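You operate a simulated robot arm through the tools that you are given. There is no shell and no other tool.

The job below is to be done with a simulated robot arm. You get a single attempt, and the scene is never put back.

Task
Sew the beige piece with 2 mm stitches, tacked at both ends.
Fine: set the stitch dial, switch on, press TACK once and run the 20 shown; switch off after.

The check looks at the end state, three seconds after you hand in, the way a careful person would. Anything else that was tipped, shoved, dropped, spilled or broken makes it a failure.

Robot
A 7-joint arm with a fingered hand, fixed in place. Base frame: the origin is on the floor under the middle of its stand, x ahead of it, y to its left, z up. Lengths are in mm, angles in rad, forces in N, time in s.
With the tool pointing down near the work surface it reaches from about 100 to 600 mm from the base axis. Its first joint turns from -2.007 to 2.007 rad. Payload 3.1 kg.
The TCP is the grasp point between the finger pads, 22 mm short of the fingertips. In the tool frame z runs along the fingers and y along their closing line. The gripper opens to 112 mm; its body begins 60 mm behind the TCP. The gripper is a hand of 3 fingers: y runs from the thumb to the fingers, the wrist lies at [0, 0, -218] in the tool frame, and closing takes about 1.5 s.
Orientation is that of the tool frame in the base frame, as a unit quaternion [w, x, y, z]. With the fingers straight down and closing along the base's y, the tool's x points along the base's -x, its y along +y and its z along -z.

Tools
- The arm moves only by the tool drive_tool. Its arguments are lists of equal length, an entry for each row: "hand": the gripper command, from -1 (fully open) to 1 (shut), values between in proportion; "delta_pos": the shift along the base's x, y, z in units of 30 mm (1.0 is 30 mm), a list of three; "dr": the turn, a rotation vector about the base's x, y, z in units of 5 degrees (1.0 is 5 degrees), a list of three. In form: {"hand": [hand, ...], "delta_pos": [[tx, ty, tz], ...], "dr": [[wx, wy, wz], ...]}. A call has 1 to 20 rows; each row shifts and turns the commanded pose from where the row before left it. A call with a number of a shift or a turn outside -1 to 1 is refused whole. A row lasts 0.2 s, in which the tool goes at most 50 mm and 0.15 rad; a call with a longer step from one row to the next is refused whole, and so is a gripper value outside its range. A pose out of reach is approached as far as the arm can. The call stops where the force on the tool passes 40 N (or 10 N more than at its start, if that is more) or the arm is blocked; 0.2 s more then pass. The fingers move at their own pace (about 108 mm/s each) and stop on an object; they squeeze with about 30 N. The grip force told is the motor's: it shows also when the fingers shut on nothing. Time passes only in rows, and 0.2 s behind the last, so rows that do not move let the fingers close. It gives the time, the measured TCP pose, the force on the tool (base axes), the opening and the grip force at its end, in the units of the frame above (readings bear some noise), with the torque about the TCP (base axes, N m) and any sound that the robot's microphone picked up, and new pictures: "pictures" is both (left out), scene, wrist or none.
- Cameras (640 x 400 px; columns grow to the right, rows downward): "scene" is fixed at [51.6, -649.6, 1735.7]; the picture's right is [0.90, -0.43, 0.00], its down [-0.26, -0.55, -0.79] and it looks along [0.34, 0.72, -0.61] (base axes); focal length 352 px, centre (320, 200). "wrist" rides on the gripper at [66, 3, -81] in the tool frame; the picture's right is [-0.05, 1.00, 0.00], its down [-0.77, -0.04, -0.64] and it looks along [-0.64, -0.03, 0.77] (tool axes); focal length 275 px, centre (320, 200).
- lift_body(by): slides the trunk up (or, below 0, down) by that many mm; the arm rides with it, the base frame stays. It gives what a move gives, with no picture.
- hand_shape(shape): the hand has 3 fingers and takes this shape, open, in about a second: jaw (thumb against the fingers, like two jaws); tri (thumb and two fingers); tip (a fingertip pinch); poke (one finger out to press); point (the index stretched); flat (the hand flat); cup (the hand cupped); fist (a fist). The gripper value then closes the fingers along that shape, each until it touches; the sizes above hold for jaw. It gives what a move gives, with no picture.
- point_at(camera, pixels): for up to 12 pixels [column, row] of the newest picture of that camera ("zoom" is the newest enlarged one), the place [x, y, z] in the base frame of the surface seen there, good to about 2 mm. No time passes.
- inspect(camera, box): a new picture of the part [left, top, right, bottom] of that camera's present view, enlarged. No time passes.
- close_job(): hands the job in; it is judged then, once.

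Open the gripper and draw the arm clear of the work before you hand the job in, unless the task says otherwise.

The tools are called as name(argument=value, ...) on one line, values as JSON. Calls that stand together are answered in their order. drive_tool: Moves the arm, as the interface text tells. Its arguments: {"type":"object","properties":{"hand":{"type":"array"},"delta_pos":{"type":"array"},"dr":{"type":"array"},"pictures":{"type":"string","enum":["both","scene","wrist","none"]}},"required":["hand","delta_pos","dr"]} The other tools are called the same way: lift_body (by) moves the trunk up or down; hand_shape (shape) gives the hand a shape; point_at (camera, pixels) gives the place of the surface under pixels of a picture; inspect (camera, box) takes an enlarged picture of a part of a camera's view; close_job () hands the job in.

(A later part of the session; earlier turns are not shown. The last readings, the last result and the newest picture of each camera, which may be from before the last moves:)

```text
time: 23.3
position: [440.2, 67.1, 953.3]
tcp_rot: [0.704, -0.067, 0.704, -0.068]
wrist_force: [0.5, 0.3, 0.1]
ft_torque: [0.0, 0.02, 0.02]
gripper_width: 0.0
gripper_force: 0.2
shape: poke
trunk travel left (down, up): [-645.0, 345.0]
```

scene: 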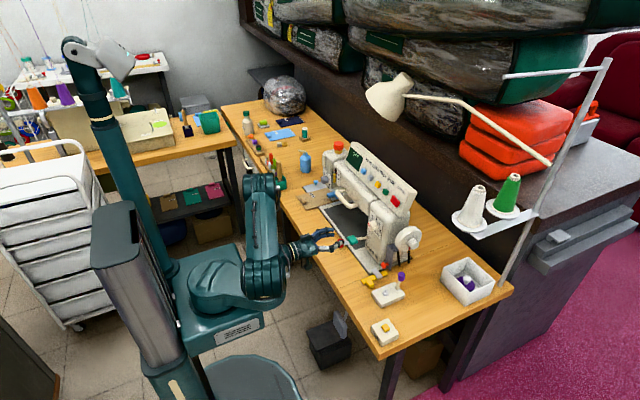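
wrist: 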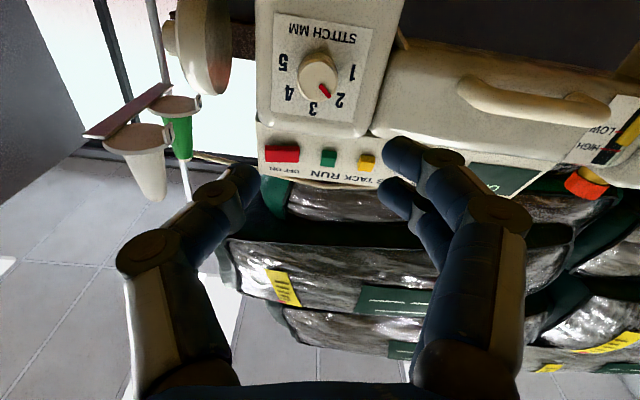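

I raise the hand to panel height, unroll it and tilt it about 16° down so the finger is square to the panel, then look at where the fingertip is.

drive_tool(hand=[-1, -1, -1, -1, -1, -1, -1, -1], delta_pos=[[0, 0, 0.9], [0, 0, 0.9], [0, 0, 0.9], [0, 0, 0.9], [0, 0, 0.9], [0.7, 0, 0], [0.7, 0, 0], [0, 0, 0]], dr=[[0.7, 0, 0], [0.7, 0, 0], [0.76, 0, 0], [0, 0.8, 0], [0, 0.8, 0], [0, 0.8, 0], [0, 0.8, 0], [0, 0, 0]])

inspect(camera="scene", box=[280, 140, 440, 260])

```text
time: 25.1
position: [483.4, 68.0, 1087.9]
tcp_rot: [0.602, -0.001, 0.799, 0.0]
wrist_force: [0.4, 0.3, -0.5]
ft_torque: [0.01, -0.01, -0.01]
gripper_width: 0.0
gripper_force: 0.1
shape: poke
trunk travel left (down, up): [-645.0, 345.0]
```

scene: 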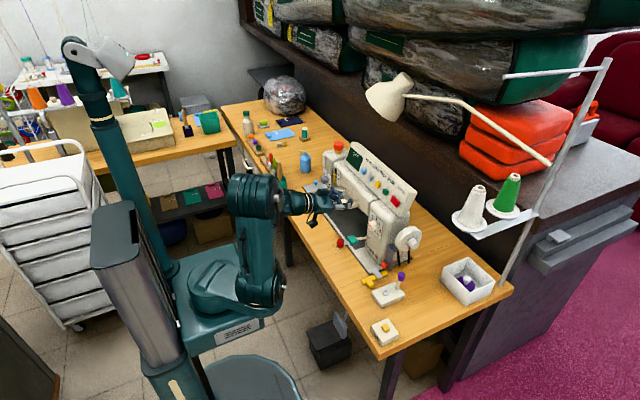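
wrist: 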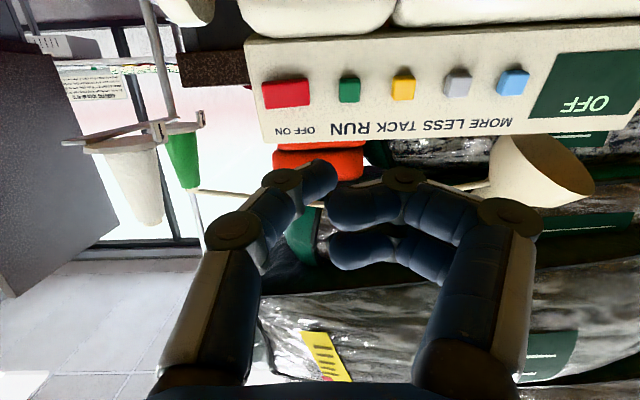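

```text
3.33 times, centred on (360, 200) of scene
```

zoom: 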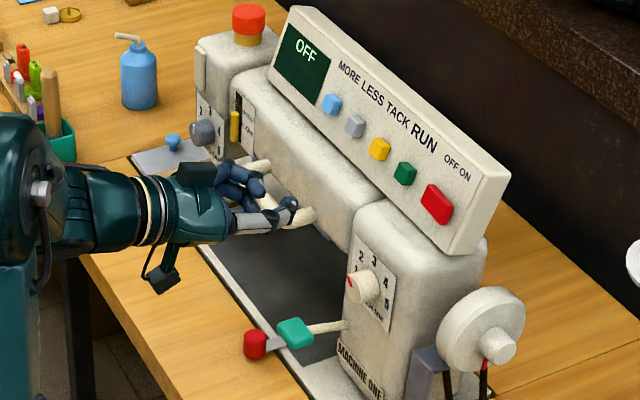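

In poke the fingers are curled with one digit foremost, tip near (325, 178). I measure it, and compare with the point shape.

point_at(camera="wrist", pixels=[[320, 175], [330, 180], [335, 215], [350, 245], [285, 185], [285, 92], [348, 88], [403, 87], [360, 50], [360, 130], [440, 50], [440, 110]])

hand_shape(shape="point")

drive_tool(hand=[-1, -1], delta_pos=[[0, 0, 0], [0, 0, 0]], dr=[[0, 0, 0], [0, 0, 0]], pictures="wrist")

inspect(camera="scene", box=[280, 140, 440, 260])

```text
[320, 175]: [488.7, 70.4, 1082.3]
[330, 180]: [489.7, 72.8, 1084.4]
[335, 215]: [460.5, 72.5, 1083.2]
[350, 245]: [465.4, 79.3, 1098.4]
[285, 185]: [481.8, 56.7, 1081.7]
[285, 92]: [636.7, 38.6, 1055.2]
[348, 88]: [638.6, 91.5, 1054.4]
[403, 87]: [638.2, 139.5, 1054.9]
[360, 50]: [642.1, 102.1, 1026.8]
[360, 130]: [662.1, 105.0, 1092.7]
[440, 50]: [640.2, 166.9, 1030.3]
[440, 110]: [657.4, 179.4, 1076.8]
```

```text
time: 26.0
position: [483.0, 67.6, 1088.4]
tcp_rot: [0.601, -0.001, 0.799, -0.001]
wrist_force: [1.5, 1.0, -0.8]
ft_torque: [0.01, 0.0, 0.0]
gripper_width: 0.0
gripper_force: 0.1
shape: point
trunk travel left (down, up): [-645.0, 345.0]
```

```text
time: 26.6
position: [483.2, 67.1, 1089.2]
tcp_rot: [0.602, -0.001, 0.799, -0.001]
wrist_force: [-0.2, -0.6, -0.9]
ft_torque: [0.05, -0.01, 0.0]
gripper_width: 0.0
gripper_force: 0.1
shape: point
trunk travel left (down, up): [-645.0, 345.0]
```

wrist: 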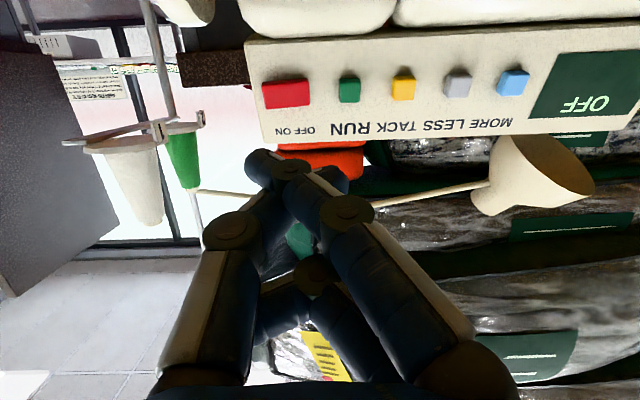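

```text
3.33 times, centred on (360, 200) of scene
```

zoom: 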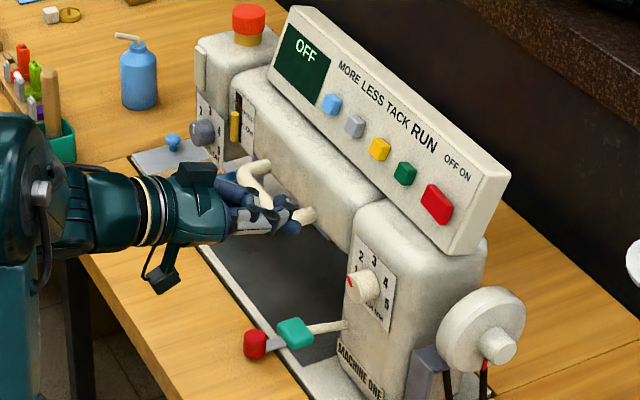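

The point shape crosses the fingers; poke gives a clearer foremost tip. I return to poke and look at its tip closely.

hand_shape(shape="poke")

drive_tool(hand=[1, 1, 1, 1, 1], delta_pos=[[0, 0, 0], [0, 0, 0], [0, 0, 0], [0, 0, 0], [0, 0, 0]], dr=[[0, 0, 0], [0, 0, 0], [0, 0, 0], [0, 0, 0], [0, 0, 0]], pictures="wrist")

inspect(camera="wrist", box=[180, 120, 460, 300])

inspect(camera="scene", box=[300, 160, 400, 240])

```text
time: 27.5
position: [482.8, 67.0, 1089.4]
tcp_rot: [0.602, -0.001, 0.799, -0.001]
wrist_force: [-0.3, 0.6, -0.3]
ft_torque: [-0.03, 0.04, 0.01]
gripper_width: 0.0
gripper_force: 0.0
shape: poke
trunk travel left (down, up): [-645.0, 345.0]
```

```text
time: 28.7
position: [482.1, 67.2, 1087.7]
tcp_rot: [0.601, -0.001, 0.799, 0.0]
wrist_force: [-0.4, -0.6, 0.6]
ft_torque: [-0.01, -0.02, 0.0]
gripper_width: 0.2
gripper_force: 30.6
shape: jaw
trunk travel left (down, up): [-645.0, 345.0]
```

wrist: 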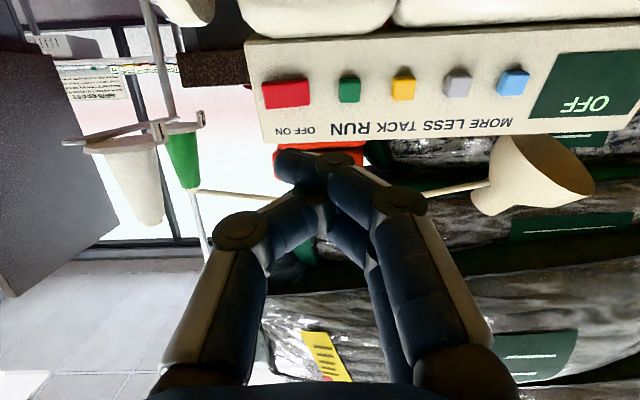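

```text
2.22 times, centred on (320, 210) of wrist
```

zoom: 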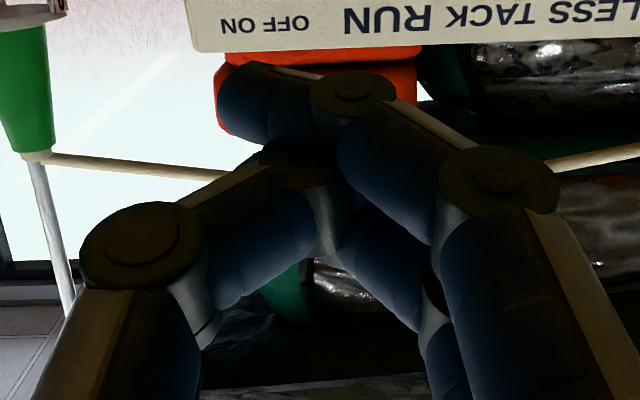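

```text
5.00 times, centred on (350, 200) of scene
```

zoom: 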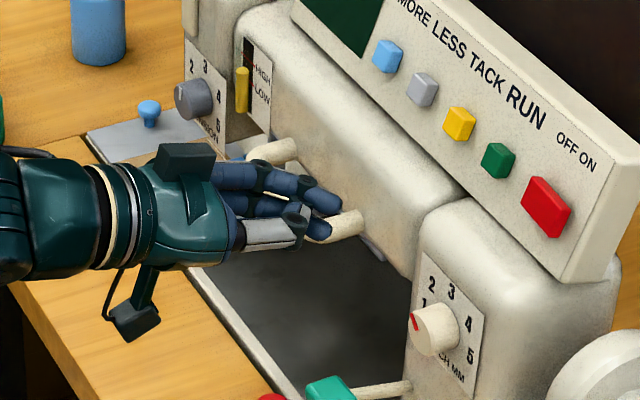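

With hand 1 the hand went back to jaw, so poke has to be used with hand −1. I set poke again and look closely at the tip.

hand_shape(shape="poke")

drive_tool(hand=[-1, -1], delta_pos=[[0, 0, 0], [0, 0, 0]], dr=[[0, 0, 0], [0, 0, 0]], pictures="wrist")

inspect(camera="wrist", box=[180, 120, 460, 300])

inspect(camera="scene", box=[300, 160, 400, 240])

```text
time: 29.6
position: [483.2, 66.6, 1088.5]
tcp_rot: [0.602, -0.001, 0.799, -0.001]
wrist_force: [0.7, -0.8, 0.4]
ft_torque: [0.0, 0.0, 0.01]
gripper_width: 0.0
gripper_force: 0.0
shape: poke
trunk travel left (down, up): [-645.0, 345.0]
```

```text
time: 30.2
position: [483.0, 66.6, 1089.2]
tcp_rot: [0.601, -0.001, 0.799, -0.001]
wrist_force: [-0.4, -0.7, -0.4]
ft_torque: [-0.01, -0.02, 0.02]
gripper_width: 0.2
gripper_force: 0.1
shape: poke
trunk travel left (down, up): [-645.0, 345.0]
```

wrist: 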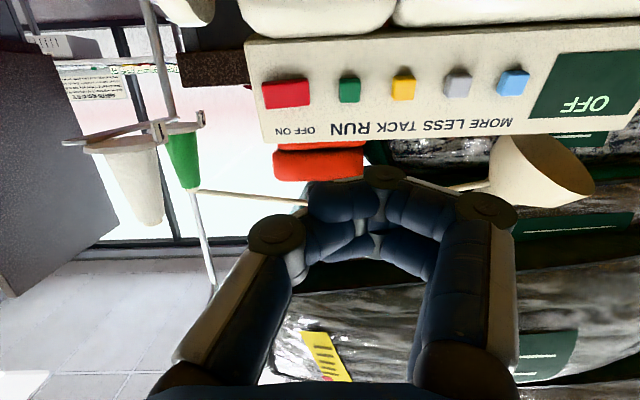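

```text
2.22 times, centred on (320, 210) of wrist
```

zoom: 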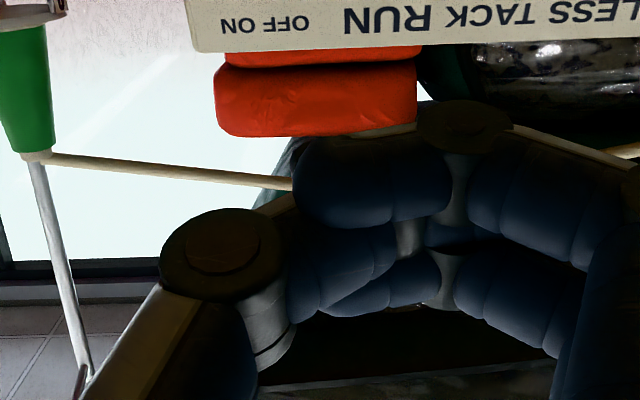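

```text
5.00 times, centred on (350, 200) of scene
```

zoom: 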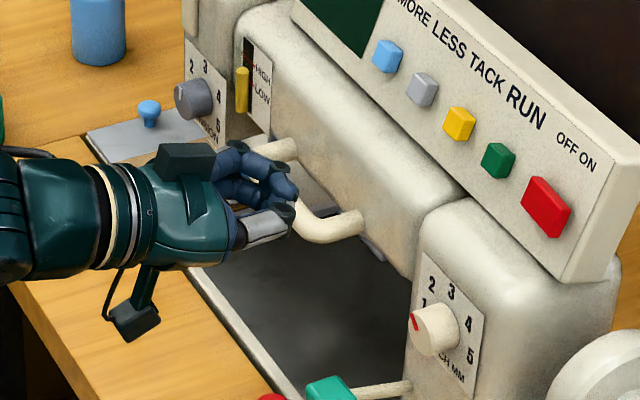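

The fingers interlock depending on the previous shape. I open to jaw first and then take point, to see a clean outstretched index.

hand_shape(shape="jaw")

hand_shape(shape="point")

drive_tool(hand=[-1, -1, -1], delta_pos=[[0, 0, 0], [0, 0, 0], [0, 0, 0]], dr=[[0, 0, 0], [0, 0, 0], [0, 0, 0]], pictures="wrist")

inspect(camera="scene", box=[300, 160, 400, 240])

```text
time: 31.1
position: [483.2, 66.4, 1089.6]
tcp_rot: [0.601, -0.001, 0.799, -0.001]
wrist_force: [-0.7, 0.3, 0.1]
ft_torque: [-0.01, 0.01, -0.03]
gripper_width: 111.8
gripper_force: 0.1
shape: jaw
trunk travel left (down, up): [-645.0, 345.0]
```

```text
time: 32.0
position: [483.4, 66.9, 1088.5]
tcp_rot: [0.602, -0.001, 0.799, -0.001]
wrist_force: [0.1, 0.3, 0.6]
ft_torque: [0.01, 0.01, 0.04]
gripper_width: 0.2
gripper_force: 0.1
shape: point
trunk travel left (down, up): [-645.0, 345.0]
```

```text
time: 32.8
position: [482.4, 68.5, 1088.1]
tcp_rot: [0.601, 0.0, 0.799, -0.001]
wrist_force: [0.4, 0.4, -1.0]
ft_torque: [0.01, 0.01, -0.01]
gripper_width: 0.0
gripper_force: 0.1
shape: point
trunk travel left (down, up): [-645.0, 345.0]
```

wrist: 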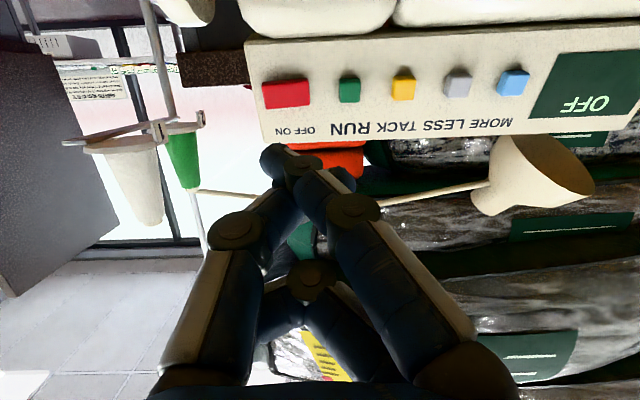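

```text
5.00 times, centred on (350, 200) of scene
```

zoom: 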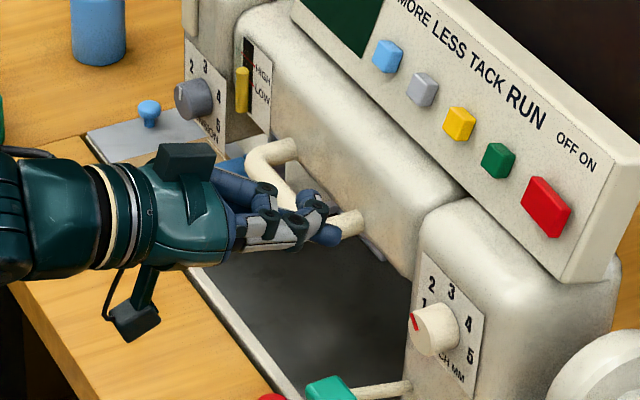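

Point leaves thumb and index crossed. I try poke from the fully open jaw instead.

hand_shape(shape="jaw")

hand_shape(shape="poke")

drive_tool(hand=[-1, -1, -1], delta_pos=[[0, 0, 0], [0, 0, 0], [0, 0, 0]], dr=[[0, 0, 0], [0, 0, 0], [0, 0, 0]], pictures="wrist")

inspect(camera="scene", box=[300, 160, 400, 240])

inspect(camera="wrist", box=[180, 120, 460, 300])

```text
time: 33.7
position: [482.5, 66.9, 1088.4]
tcp_rot: [0.602, -0.001, 0.799, -0.001]
wrist_force: [-0.4, -0.1, 0.1]
ft_torque: [-0.01, -0.03, -0.03]
gripper_width: 80.1
gripper_force: 0.2
shape: jaw
trunk travel left (down, up): [-645.0, 345.0]
```

```text
time: 34.6
position: [482.9, 66.7, 1088.9]
tcp_rot: [0.601, -0.001, 0.799, -0.001]
wrist_force: [0.0, 0.9, -0.5]
ft_torque: [0.0, -0.03, 0.0]
gripper_width: 0.3
gripper_force: 0.1
shape: poke
trunk travel left (down, up): [-645.0, 345.0]
```

```text
time: 35.4
position: [484.8, 66.6, 1088.4]
tcp_rot: [0.602, 0.0, 0.799, -0.001]
wrist_force: [-0.2, -0.1, -0.8]
ft_torque: [0.01, 0.0, 0.01]
gripper_width: 0.1
gripper_force: 0.1
shape: poke
trunk travel left (down, up): [-645.0, 345.0]
```

wrist: 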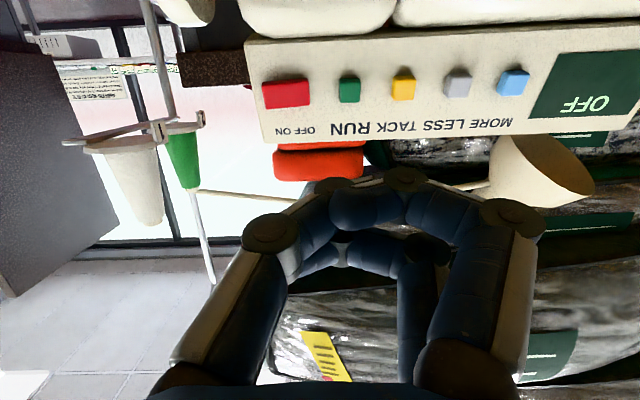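

```text
5.00 times, centred on (350, 200) of scene
```

zoom: 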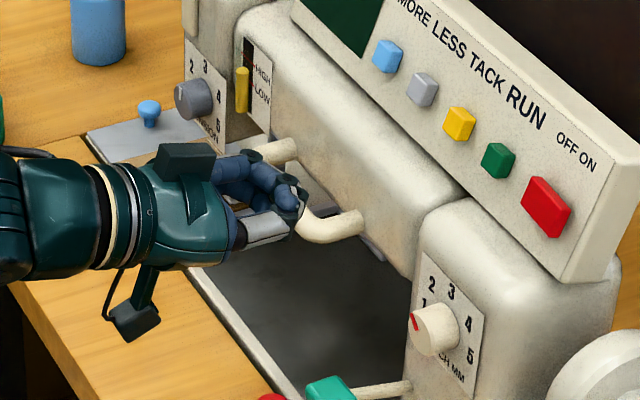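

```text
2.22 times, centred on (320, 210) of wrist
```

zoom: 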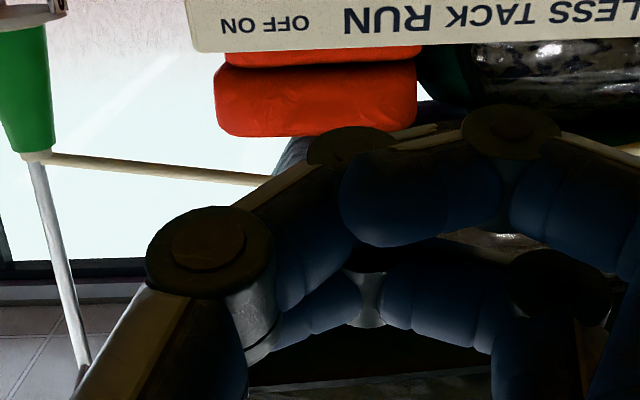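

Poke is a blunt knuckle here. I try the tip shape, closing it moderately, to see if it gives a narrower front.

hand_shape(shape="tip")

drive_tool(hand=[-1, -1, -1], delta_pos=[[0, 0, 0], [0, 0, 0], [0, 0, 0]], dr=[[0, 0, 0], [0, 0, 0], [0, 0, 0]], pictures="wrist")

inspect(camera="scene", box=[300, 160, 400, 240])

```text
time: 36.3
position: [484.0, 67.4, 1088.7]
tcp_rot: [0.602, -0.001, 0.799, -0.001]
wrist_force: [0.4, 0.8, 0.4]
ft_torque: [0.01, 0.0, -0.01]
gripper_width: 16.1
gripper_force: 0.1
shape: tip
trunk travel left (down, up): [-645.0, 345.0]
```

```text
time: 37.1
position: [481.8, 67.8, 1087.4]
tcp_rot: [0.601, 0.0, 0.799, -0.002]
wrist_force: [-0.2, 0.3, 0.1]
ft_torque: [-0.01, 0.0, 0.02]
gripper_width: 16.0
gripper_force: 0.1
shape: tip
trunk travel left (down, up): [-645.0, 345.0]
```

wrist: 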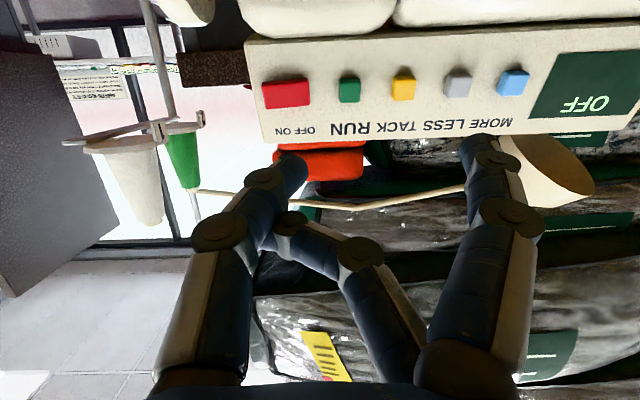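

```text
5.00 times, centred on (350, 200) of scene
```

zoom: 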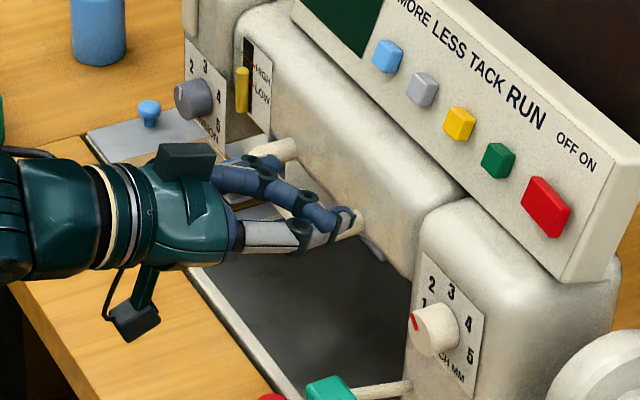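

Tip also isn't a single pointer. A nearly closed jaw gives a compact front of thumb and fingertips, so I go to jaw, close to about 8 mm, and measure the thumb tip.

hand_shape(shape="jaw")

drive_tool(hand=[-0.5, 0, 0.3, 0.5, 0.7, 0.85, 0.85, 0.85, 0.85], delta_pos=[[0, 0, 0], [0, 0, 0], [0, 0, 0], [0, 0, 0], [0, 0, 0], [0, 0, 0], [0, 0, 0], [0, 0, 0], [0, 0, 0]], dr=[[0, 0, 0], [0, 0, 0], [0, 0, 0], [0, 0, 0], [0, 0, 0], [0, 0, 0], [0, 0, 0], [0, 0, 0], [0, 0, 0]], pictures="wrist")

inspect(camera="scene", box=[300, 160, 400, 240])

inspect(camera="wrist", box=[180, 40, 460, 240])

```text
time: 38.0
position: [483.6, 66.1, 1089.4]
tcp_rot: [0.601, -0.001, 0.799, 0.0]
wrist_force: [-0.2, -0.2, 0.2]
ft_torque: [-0.01, 0.05, -0.04]
gripper_width: 15.9
gripper_force: 0.1
shape: jaw
trunk travel left (down, up): [-645.0, 345.0]
```

```text
time: 40.0
position: [484.3, 68.0, 1088.6]
tcp_rot: [0.601, -0.001, 0.799, -0.001]
wrist_force: [-0.2, 0.1, -0.2]
ft_torque: [0.0, 0.0, 0.0]
gripper_width: 8.8
gripper_force: 0.1
shape: jaw
trunk travel left (down, up): [-645.0, 345.0]
```

wrist: 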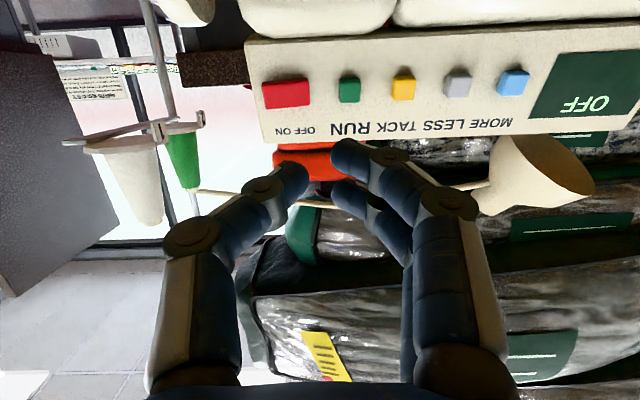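

```text
5.00 times, centred on (350, 200) of scene
```

zoom: 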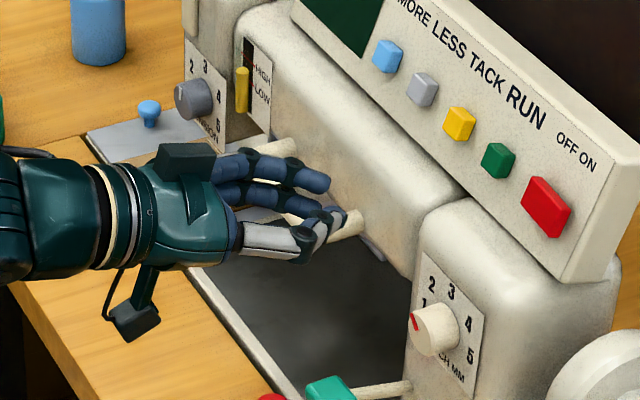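

```text
2.00 times, centred on (320, 140) of wrist
```

zoom: 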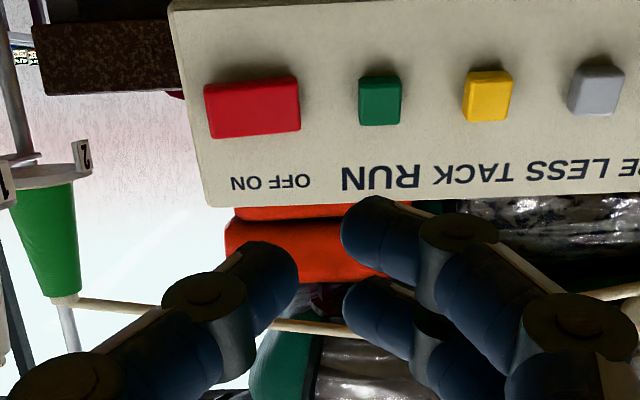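

The tips are now clear: thumb tip at about (300, 165), fingers at (337, 155) and (337, 188) of the wrist picture. I measure the thumb tip and the button faces (red (287, 95), green (350, 91), yellow (404, 88)).

point_at(camera="wrist", pixels=[[298, 163], [302, 168], [290, 168], [338, 150], [287, 97], [270, 97], [305, 95], [350, 91], [404, 88], [320, 108], [375, 110], [350, 60]])

```text
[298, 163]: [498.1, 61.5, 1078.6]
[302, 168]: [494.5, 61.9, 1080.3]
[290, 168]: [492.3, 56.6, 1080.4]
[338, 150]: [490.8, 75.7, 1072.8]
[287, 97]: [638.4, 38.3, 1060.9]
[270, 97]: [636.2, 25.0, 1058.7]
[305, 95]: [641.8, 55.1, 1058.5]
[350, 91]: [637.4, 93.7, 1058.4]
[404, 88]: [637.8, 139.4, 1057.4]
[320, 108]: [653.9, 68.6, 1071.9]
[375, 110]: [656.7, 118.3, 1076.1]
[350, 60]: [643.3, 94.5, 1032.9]
```

Panel buttons' faces are at x≈638, z≈1059; the panel face slopes ~18° and thumb tip sits about 20 mm ahead and 8 mm to −y of the TCP. I move to about 35 mm in front of the red OFF/ON button.

drive_tool(hand=[0.85, 0.85, 0.85, 0.85, 0.85, 0.85], delta_pos=[[0.84, -0.17, -0.12], [0.84, -0.17, -0.12], [0.84, -0.17, -0.12], [0.84, -0.16, -0.12], [0, 0, 0], [0, 0, 0]], dr=[[0, 0, 0], [0, 0, 0], [0, 0, 0], [0, 0, 0], [0, 0, 0], [0, 0, 0]])

inspect(camera="scene", box=[320, 140, 430, 220])

```text
time: 41.4
position: [583.2, 48.7, 1073.7]
tcp_rot: [0.602, -0.001, 0.799, -0.001]
wrist_force: [0.6, -0.5, -0.5]
ft_torque: [0.02, 0.02, -0.01]
gripper_width: 8.6
gripper_force: 0.1
shape: jaw
trunk travel left (down, up): [-645.0, 345.0]
```

scene: 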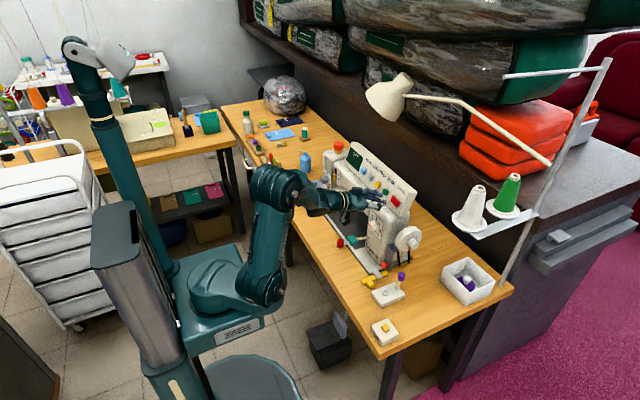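
wrist: 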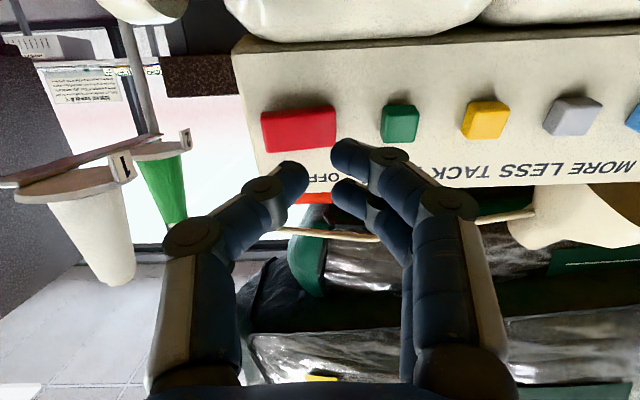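

```text
5.00 times, centred on (375, 180) of scene
```

zoom: 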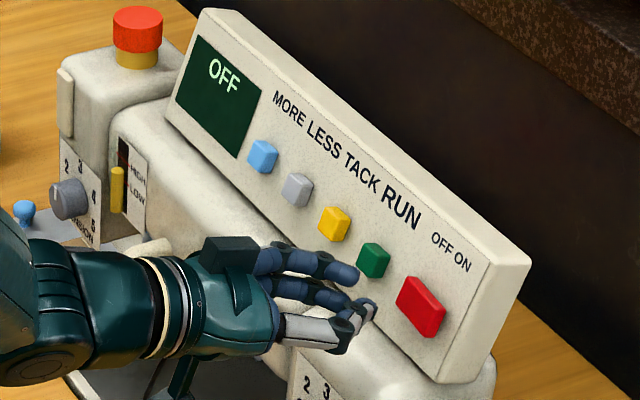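

Lined up on the red button. I move 26 mm forward along the finger direction, to stop just short of contact.

drive_tool(hand=[0.85, 0.85, 0.85, 0.85], delta_pos=[[0.28, 0, -0.081], [0.28, 0, -0.081], [0.28, 0, -0.081], [0, 0, 0]], dr=[[0, 0, 0], [0, 0, 0], [0, 0, 0], [0, 0, 0]])

inspect(camera="scene", box=[350, 160, 430, 220])

```text
time: 42.4
position: [609.2, 47.0, 1066.2]
tcp_rot: [0.602, -0.001, 0.799, -0.001]
wrist_force: [-0.5, 0.1, -0.2]
ft_torque: [0.0, 0.01, -0.02]
gripper_width: 8.6
gripper_force: 0.1
shape: jaw
trunk travel left (down, up): [-645.0, 345.0]
```

scene: 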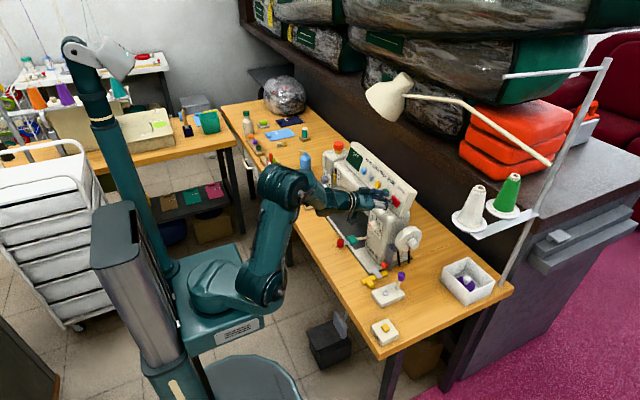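
wrist: 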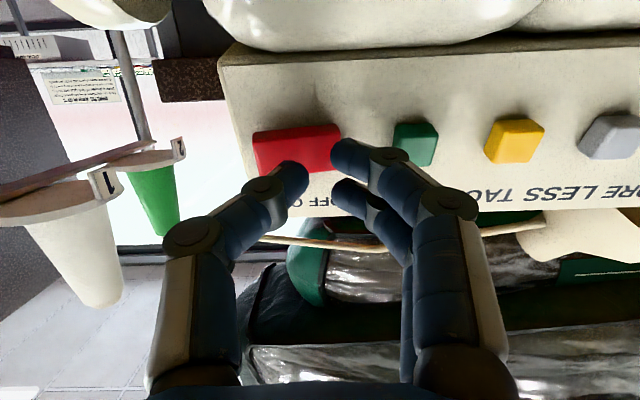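

```text
6.67 times, centred on (390, 190) of scene
```

zoom: 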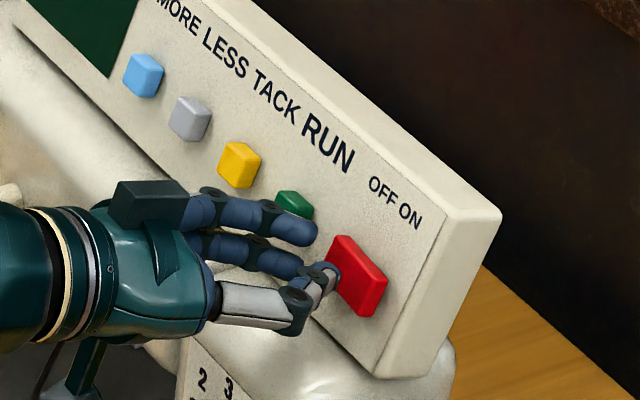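

Still no contact. I press on in small steps and read the force.

drive_tool(hand=[0.85, 0.85, 0.85], delta_pos=[[0.1, 0, -0.029], [0.1, 0, -0.029], [0.1, 0, -0.029]], dr=[[0, 0, 0], [0, 0, 0], [0, 0, 0]], pictures="wrist")

inspect(camera="scene", box=[320, 140, 430, 220])

```text
time: 43.2
position: [616.6, 46.4, 1065.1]
tcp_rot: [0.602, -0.001, 0.798, -0.001]
wrist_force: [-7.5, -1.3, 0.8]
ft_torque: [-0.03, 0.09, -0.13]
gripper_width: 9.3
gripper_force: 0.1
shape: jaw
trunk travel left (down, up): [-645.0, 345.0]
```

wrist: 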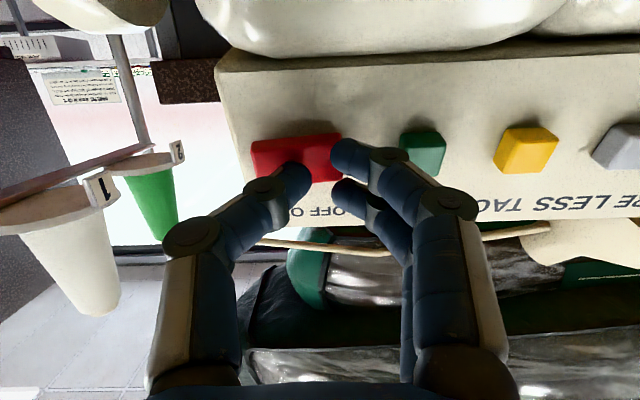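

```text
5.00 times, centred on (375, 180) of scene
```

zoom: 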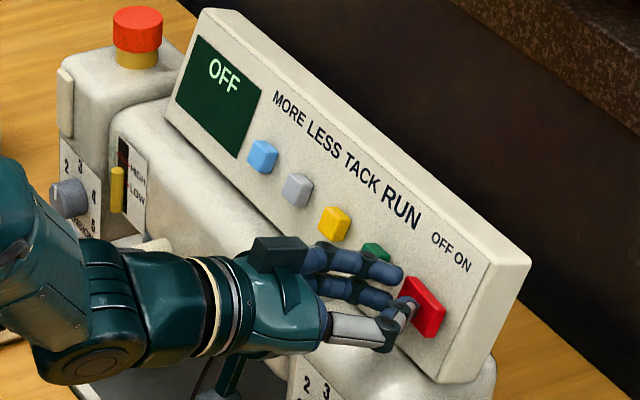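

Contact felt (7.5 N), display still OFF. I press a little further.

drive_tool(hand=[0.85, 0.85], delta_pos=[[0.08, 0, -0.023], [0.05, 0, -0.014]], dr=[[0, 0, 0], [0, 0, 0]], pictures="none")

inspect(camera="scene", box=[320, 140, 430, 220])

```text
time: 43.8
position: [617.5, 45.7, 1064.7]
tcp_rot: [0.604, 0.0, 0.797, -0.001]
wrist_force: [-16.7, -2.6, 3.0]
ft_torque: [-0.06, 0.11, -0.2]
gripper_width: 10.5
gripper_force: 0.1
shape: jaw
trunk travel left (down, up): [-645.0, 345.0]
```

```text
5.00 times, centred on (375, 180) of scene
```

zoom: 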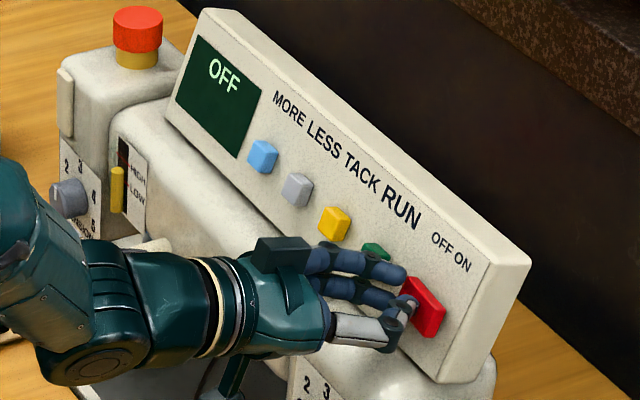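

The red part is a rocker: its face runs from x 636 at y 25 to x 642 at y 55 (ON end stands out), so pressing the middle does nothing. I back off 30 mm and open the hand to ~34 mm so the thumb can press the ON end (y≈26) with the other fingers clear of the green button.

drive_tool(hand=[0.85, 0.85, 0.393, 0.393, 0.393, 0.393], delta_pos=[[-0.5, 0, 0.144], [-0.6, 0, 0.173], [0, 0.08, 0], [0, 0, 0], [0, 0, 0], [0, 0, 0]], dr=[[0, 0, 0], [0, 0, 0], [0, 0, 0], [0, 0, 0], [0, 0, 0], [0, 0, 0]])

inspect(camera="wrist", box=[200, 60, 440, 220])

inspect(camera="scene", box=[320, 140, 430, 220])

```text
time: 45.2
position: [588.9, 50.1, 1072.0]
tcp_rot: [0.602, -0.001, 0.799, -0.001]
wrist_force: [0.9, 0.0, 0.3]
ft_torque: [0.04, 0.03, 0.0]
gripper_width: 33.5
gripper_force: 0.1
shape: jaw
trunk travel left (down, up): [-645.0, 345.0]
```

scene: 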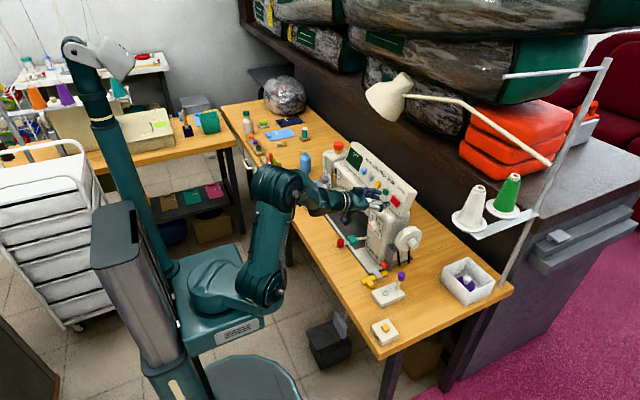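
wrist: 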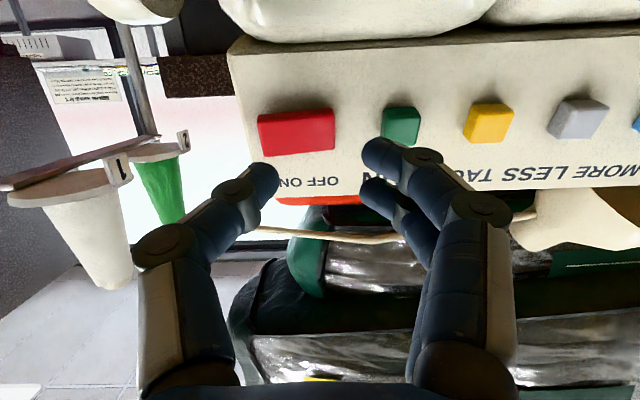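

```text
2.50 times, centred on (320, 140) of wrist
```

zoom: 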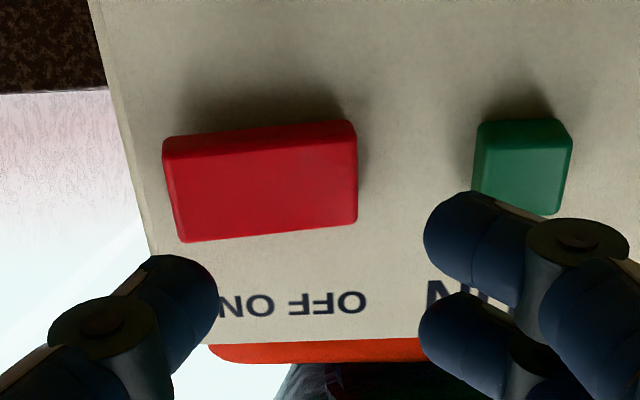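

```text
5.00 times, centred on (375, 180) of scene
```

zoom: 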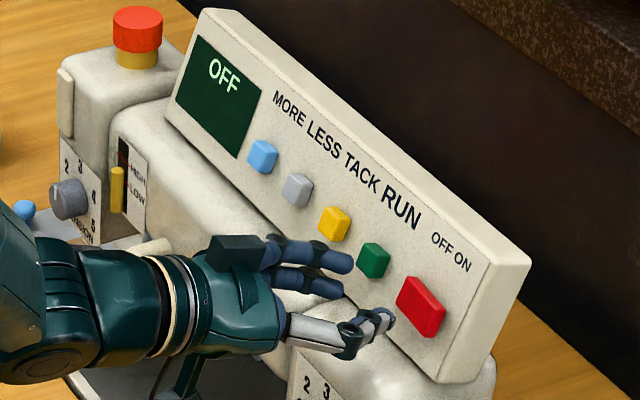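

The rocker's ON end (picture-left) stands proud. I measure the thumb tip, the rocker's ends, and the second fingers to align exactly.

point_at(camera="wrist", pixels=[[268, 168], [260, 166], [275, 172], [370, 145], [385, 150], [264, 132], [275, 132], [297, 130], [325, 128], [331, 126], [395, 125], [408, 125]])

```text
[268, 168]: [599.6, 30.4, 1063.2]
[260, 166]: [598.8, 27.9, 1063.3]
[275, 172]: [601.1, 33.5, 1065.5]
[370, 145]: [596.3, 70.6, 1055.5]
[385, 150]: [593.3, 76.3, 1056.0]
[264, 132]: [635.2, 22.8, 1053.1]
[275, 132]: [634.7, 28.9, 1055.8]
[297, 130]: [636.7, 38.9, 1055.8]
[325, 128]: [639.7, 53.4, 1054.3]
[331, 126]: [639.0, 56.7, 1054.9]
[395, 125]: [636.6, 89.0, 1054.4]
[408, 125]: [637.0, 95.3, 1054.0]
```

Thumb centre is at y≈29; I shift 2 mm to −y and advance along the finger direction onto the ON end in decreasing steps.

drive_tool(hand=[0.393, 0.393, 0.393, 0.393, 0.393, 0.393], delta_pos=[[0.25, -0.07, -0.072], [0.25, 0, -0.072], [0.22, 0, -0.064], [0.1, 0, -0.029], [0.1, 0, -0.029], [0, 0, 0]], dr=[[0, 0, 0], [0, 0, 0], [0, 0, 0], [0, 0, 0], [0, 0, 0], [0, 0, 0]], pictures="wrist")

inspect(camera="scene", box=[320, 140, 430, 220])

```text
time: 46.6
position: [616.0, 47.2, 1064.3]
tcp_rot: [0.602, -0.001, 0.799, -0.001]
wrist_force: [0.0, 0.5, -0.5]
ft_torque: [0.01, 0.01, 0.01]
gripper_width: 33.7
gripper_force: 0.1
shape: jaw
trunk travel left (down, up): [-645.0, 345.0]
```

wrist: 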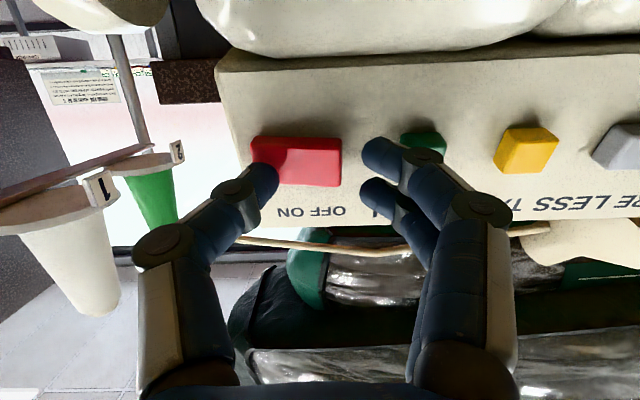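

```text
5.00 times, centred on (375, 180) of scene
```

zoom: 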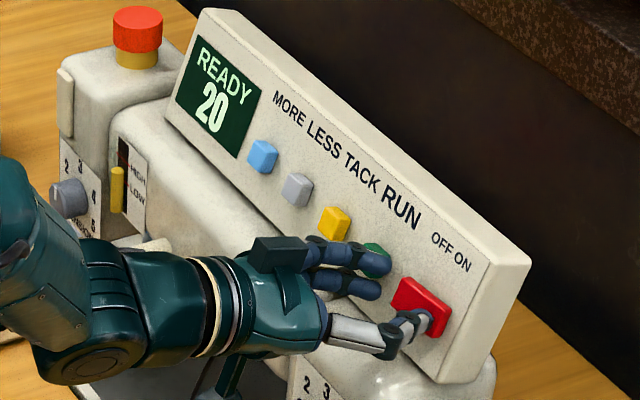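

The display now reads "READY 20" — switched on. I back off, narrow the fingers again and move in front of the yellow TACK button (y≈139).

drive_tool(hand=[0.393, 0.393, 0.85, 0.85, 0.85, 0.85, 0.85, 0.85], delta_pos=[[-0.5, 0, 0.144], [-0.6, 0, 0.173], [0, 0.8, 0], [0, 0.9, 0], [0, 0.9, 0], [0, 0.76, 0], [0, 0, 0], [0, 0, 0]], dr=[[0, 0, 0], [0, 0, 0], [0, 0, 0], [0, 0, 0], [0, 0, 0], [0, 0, 0], [0, 0, 0], [0, 0, 0]])

inspect(camera="wrist", box=[200, 60, 440, 220])

inspect(camera="scene", box=[320, 140, 430, 220])

```text
time: 48.4
position: [582.6, 148.6, 1073.4]
tcp_rot: [0.602, -0.002, 0.799, 0.0]
wrist_force: [-0.5, -0.2, -0.1]
ft_torque: [-0.02, 0.0, 0.03]
gripper_width: 8.6
gripper_force: 0.0
shape: jaw
trunk travel left (down, up): [-645.0, 345.0]
```

scene: 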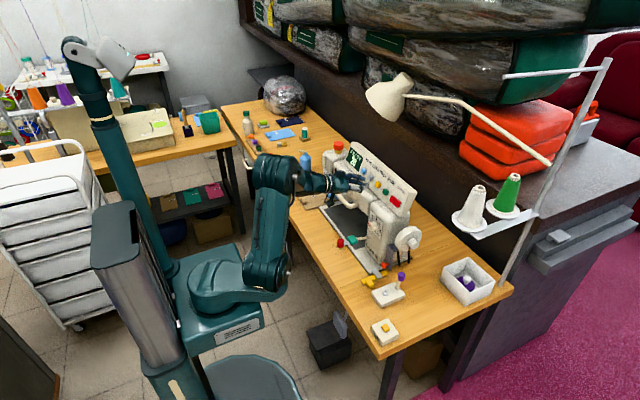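
wrist: 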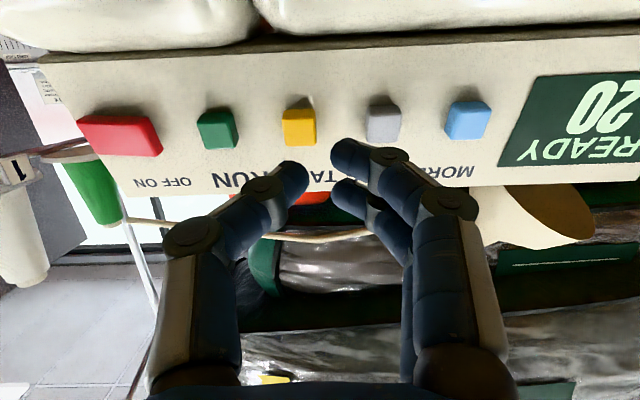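

```text
2.50 times, centred on (320, 140) of wrist
```

zoom: 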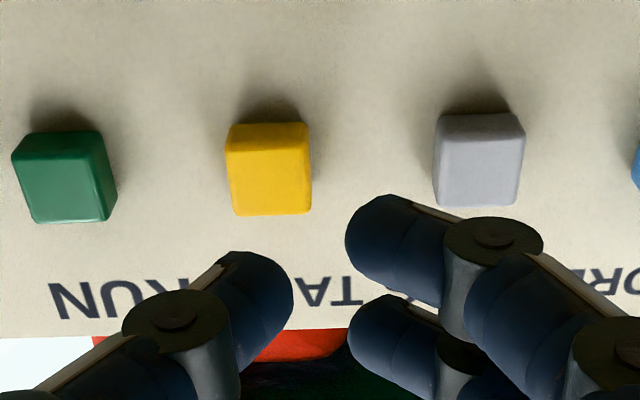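

```text
5.00 times, centred on (375, 180) of scene
```

zoom: 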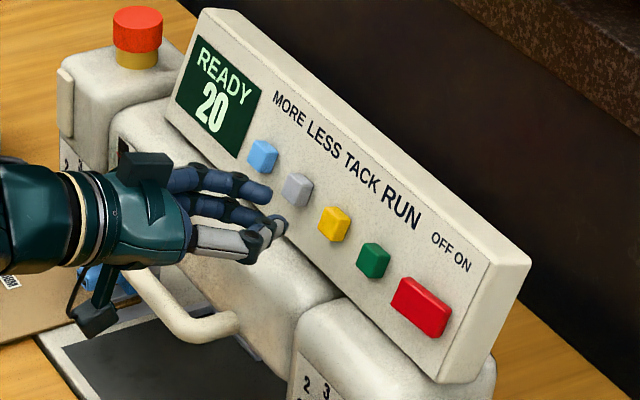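

Display says READY 20 and the thumb is in front of the yellow TACK button at (300, 127). I measure before pressing.

point_at(camera="wrist", pixels=[[300, 130], [288, 130], [311, 130], [295, 166], [288, 168], [302, 172], [340, 143], [360, 150], [372, 127], [397, 127], [220, 130], [235, 130]])

```text
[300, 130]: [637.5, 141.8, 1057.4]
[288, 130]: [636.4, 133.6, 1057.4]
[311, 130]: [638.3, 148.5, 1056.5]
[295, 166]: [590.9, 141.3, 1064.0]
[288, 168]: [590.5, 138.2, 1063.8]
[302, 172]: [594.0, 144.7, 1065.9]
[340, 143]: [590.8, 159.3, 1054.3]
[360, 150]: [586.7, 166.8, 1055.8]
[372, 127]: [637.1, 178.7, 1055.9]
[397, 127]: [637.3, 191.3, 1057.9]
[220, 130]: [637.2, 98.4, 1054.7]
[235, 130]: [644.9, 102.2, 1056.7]
```

Thumb (y≈140.5) is centred on the button (y≈141). I advance to just before contact.

drive_tool(hand=[0.85, 0.85, 0.85, 0.85, 0.85, 0.85], delta_pos=[[0.3, 0, -0.086], [0.3, 0, -0.086], [0.25, 0, -0.072], [0.1, 0, -0.029], [0.1, 0, -0.029], [0, 0, 0]], dr=[[0, 0, 0], [0, 0, 0], [0, 0, 0], [0, 0, 0], [0, 0, 0], [0, 0, 0]], pictures="wrist")

inspect(camera="scene", box=[320, 140, 430, 220])

```text
time: 49.8
position: [614.2, 148.9, 1065.8]
tcp_rot: [0.602, 0.0, 0.799, -0.001]
wrist_force: [-0.7, 0.8, -0.4]
ft_torque: [0.01, 0.02, 0.05]
gripper_width: 8.5
gripper_force: 0.1
shape: jaw
trunk travel left (down, up): [-645.0, 345.0]
```

wrist: 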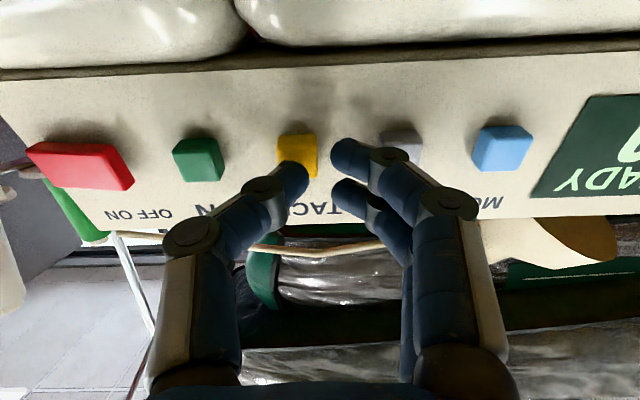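

```text
5.00 times, centred on (375, 180) of scene
```

zoom: 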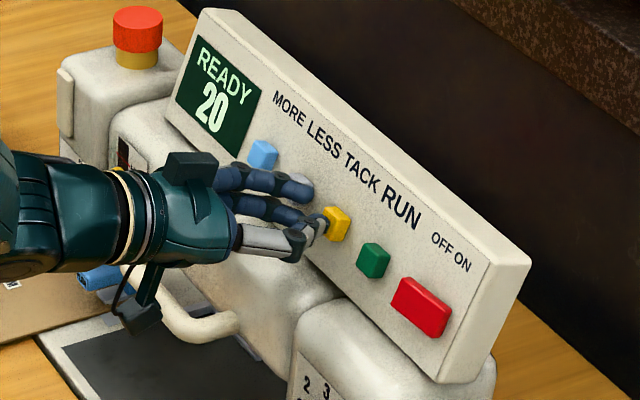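

Just touching the yellow button, no force yet. I press in small steps.

drive_tool(hand=[0.85, 0.85, 0.85], delta_pos=[[0.07, 0, -0.02], [0.07, 0, -0.02], [0, 0, 0]], dr=[[0, 0, 0], [0, 0, 0], [0, 0, 0]], pictures="none")

inspect(camera="scene", box=[320, 140, 430, 220])

```text
time: 50.6
position: [617.9, 146.4, 1063.7]
tcp_rot: [0.602, 0.0, 0.798, -0.002]
wrist_force: [-1.6, -0.8, 1.6]
ft_torque: [-0.02, -0.05, -0.02]
gripper_width: 8.6
gripper_force: 0.0
shape: jaw
trunk travel left (down, up): [-645.0, 345.0]
heard: click
```

```text
5.00 times, centred on (375, 180) of scene
```

zoom: 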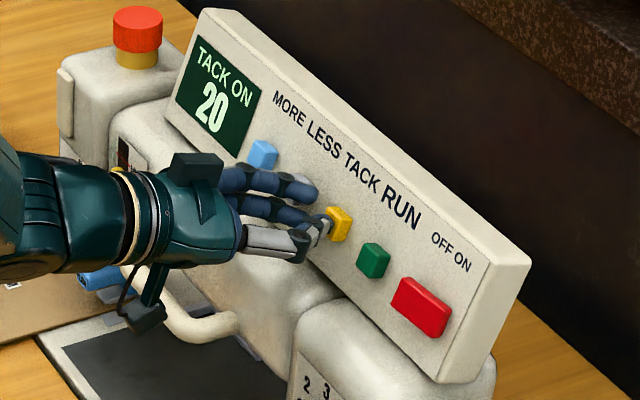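

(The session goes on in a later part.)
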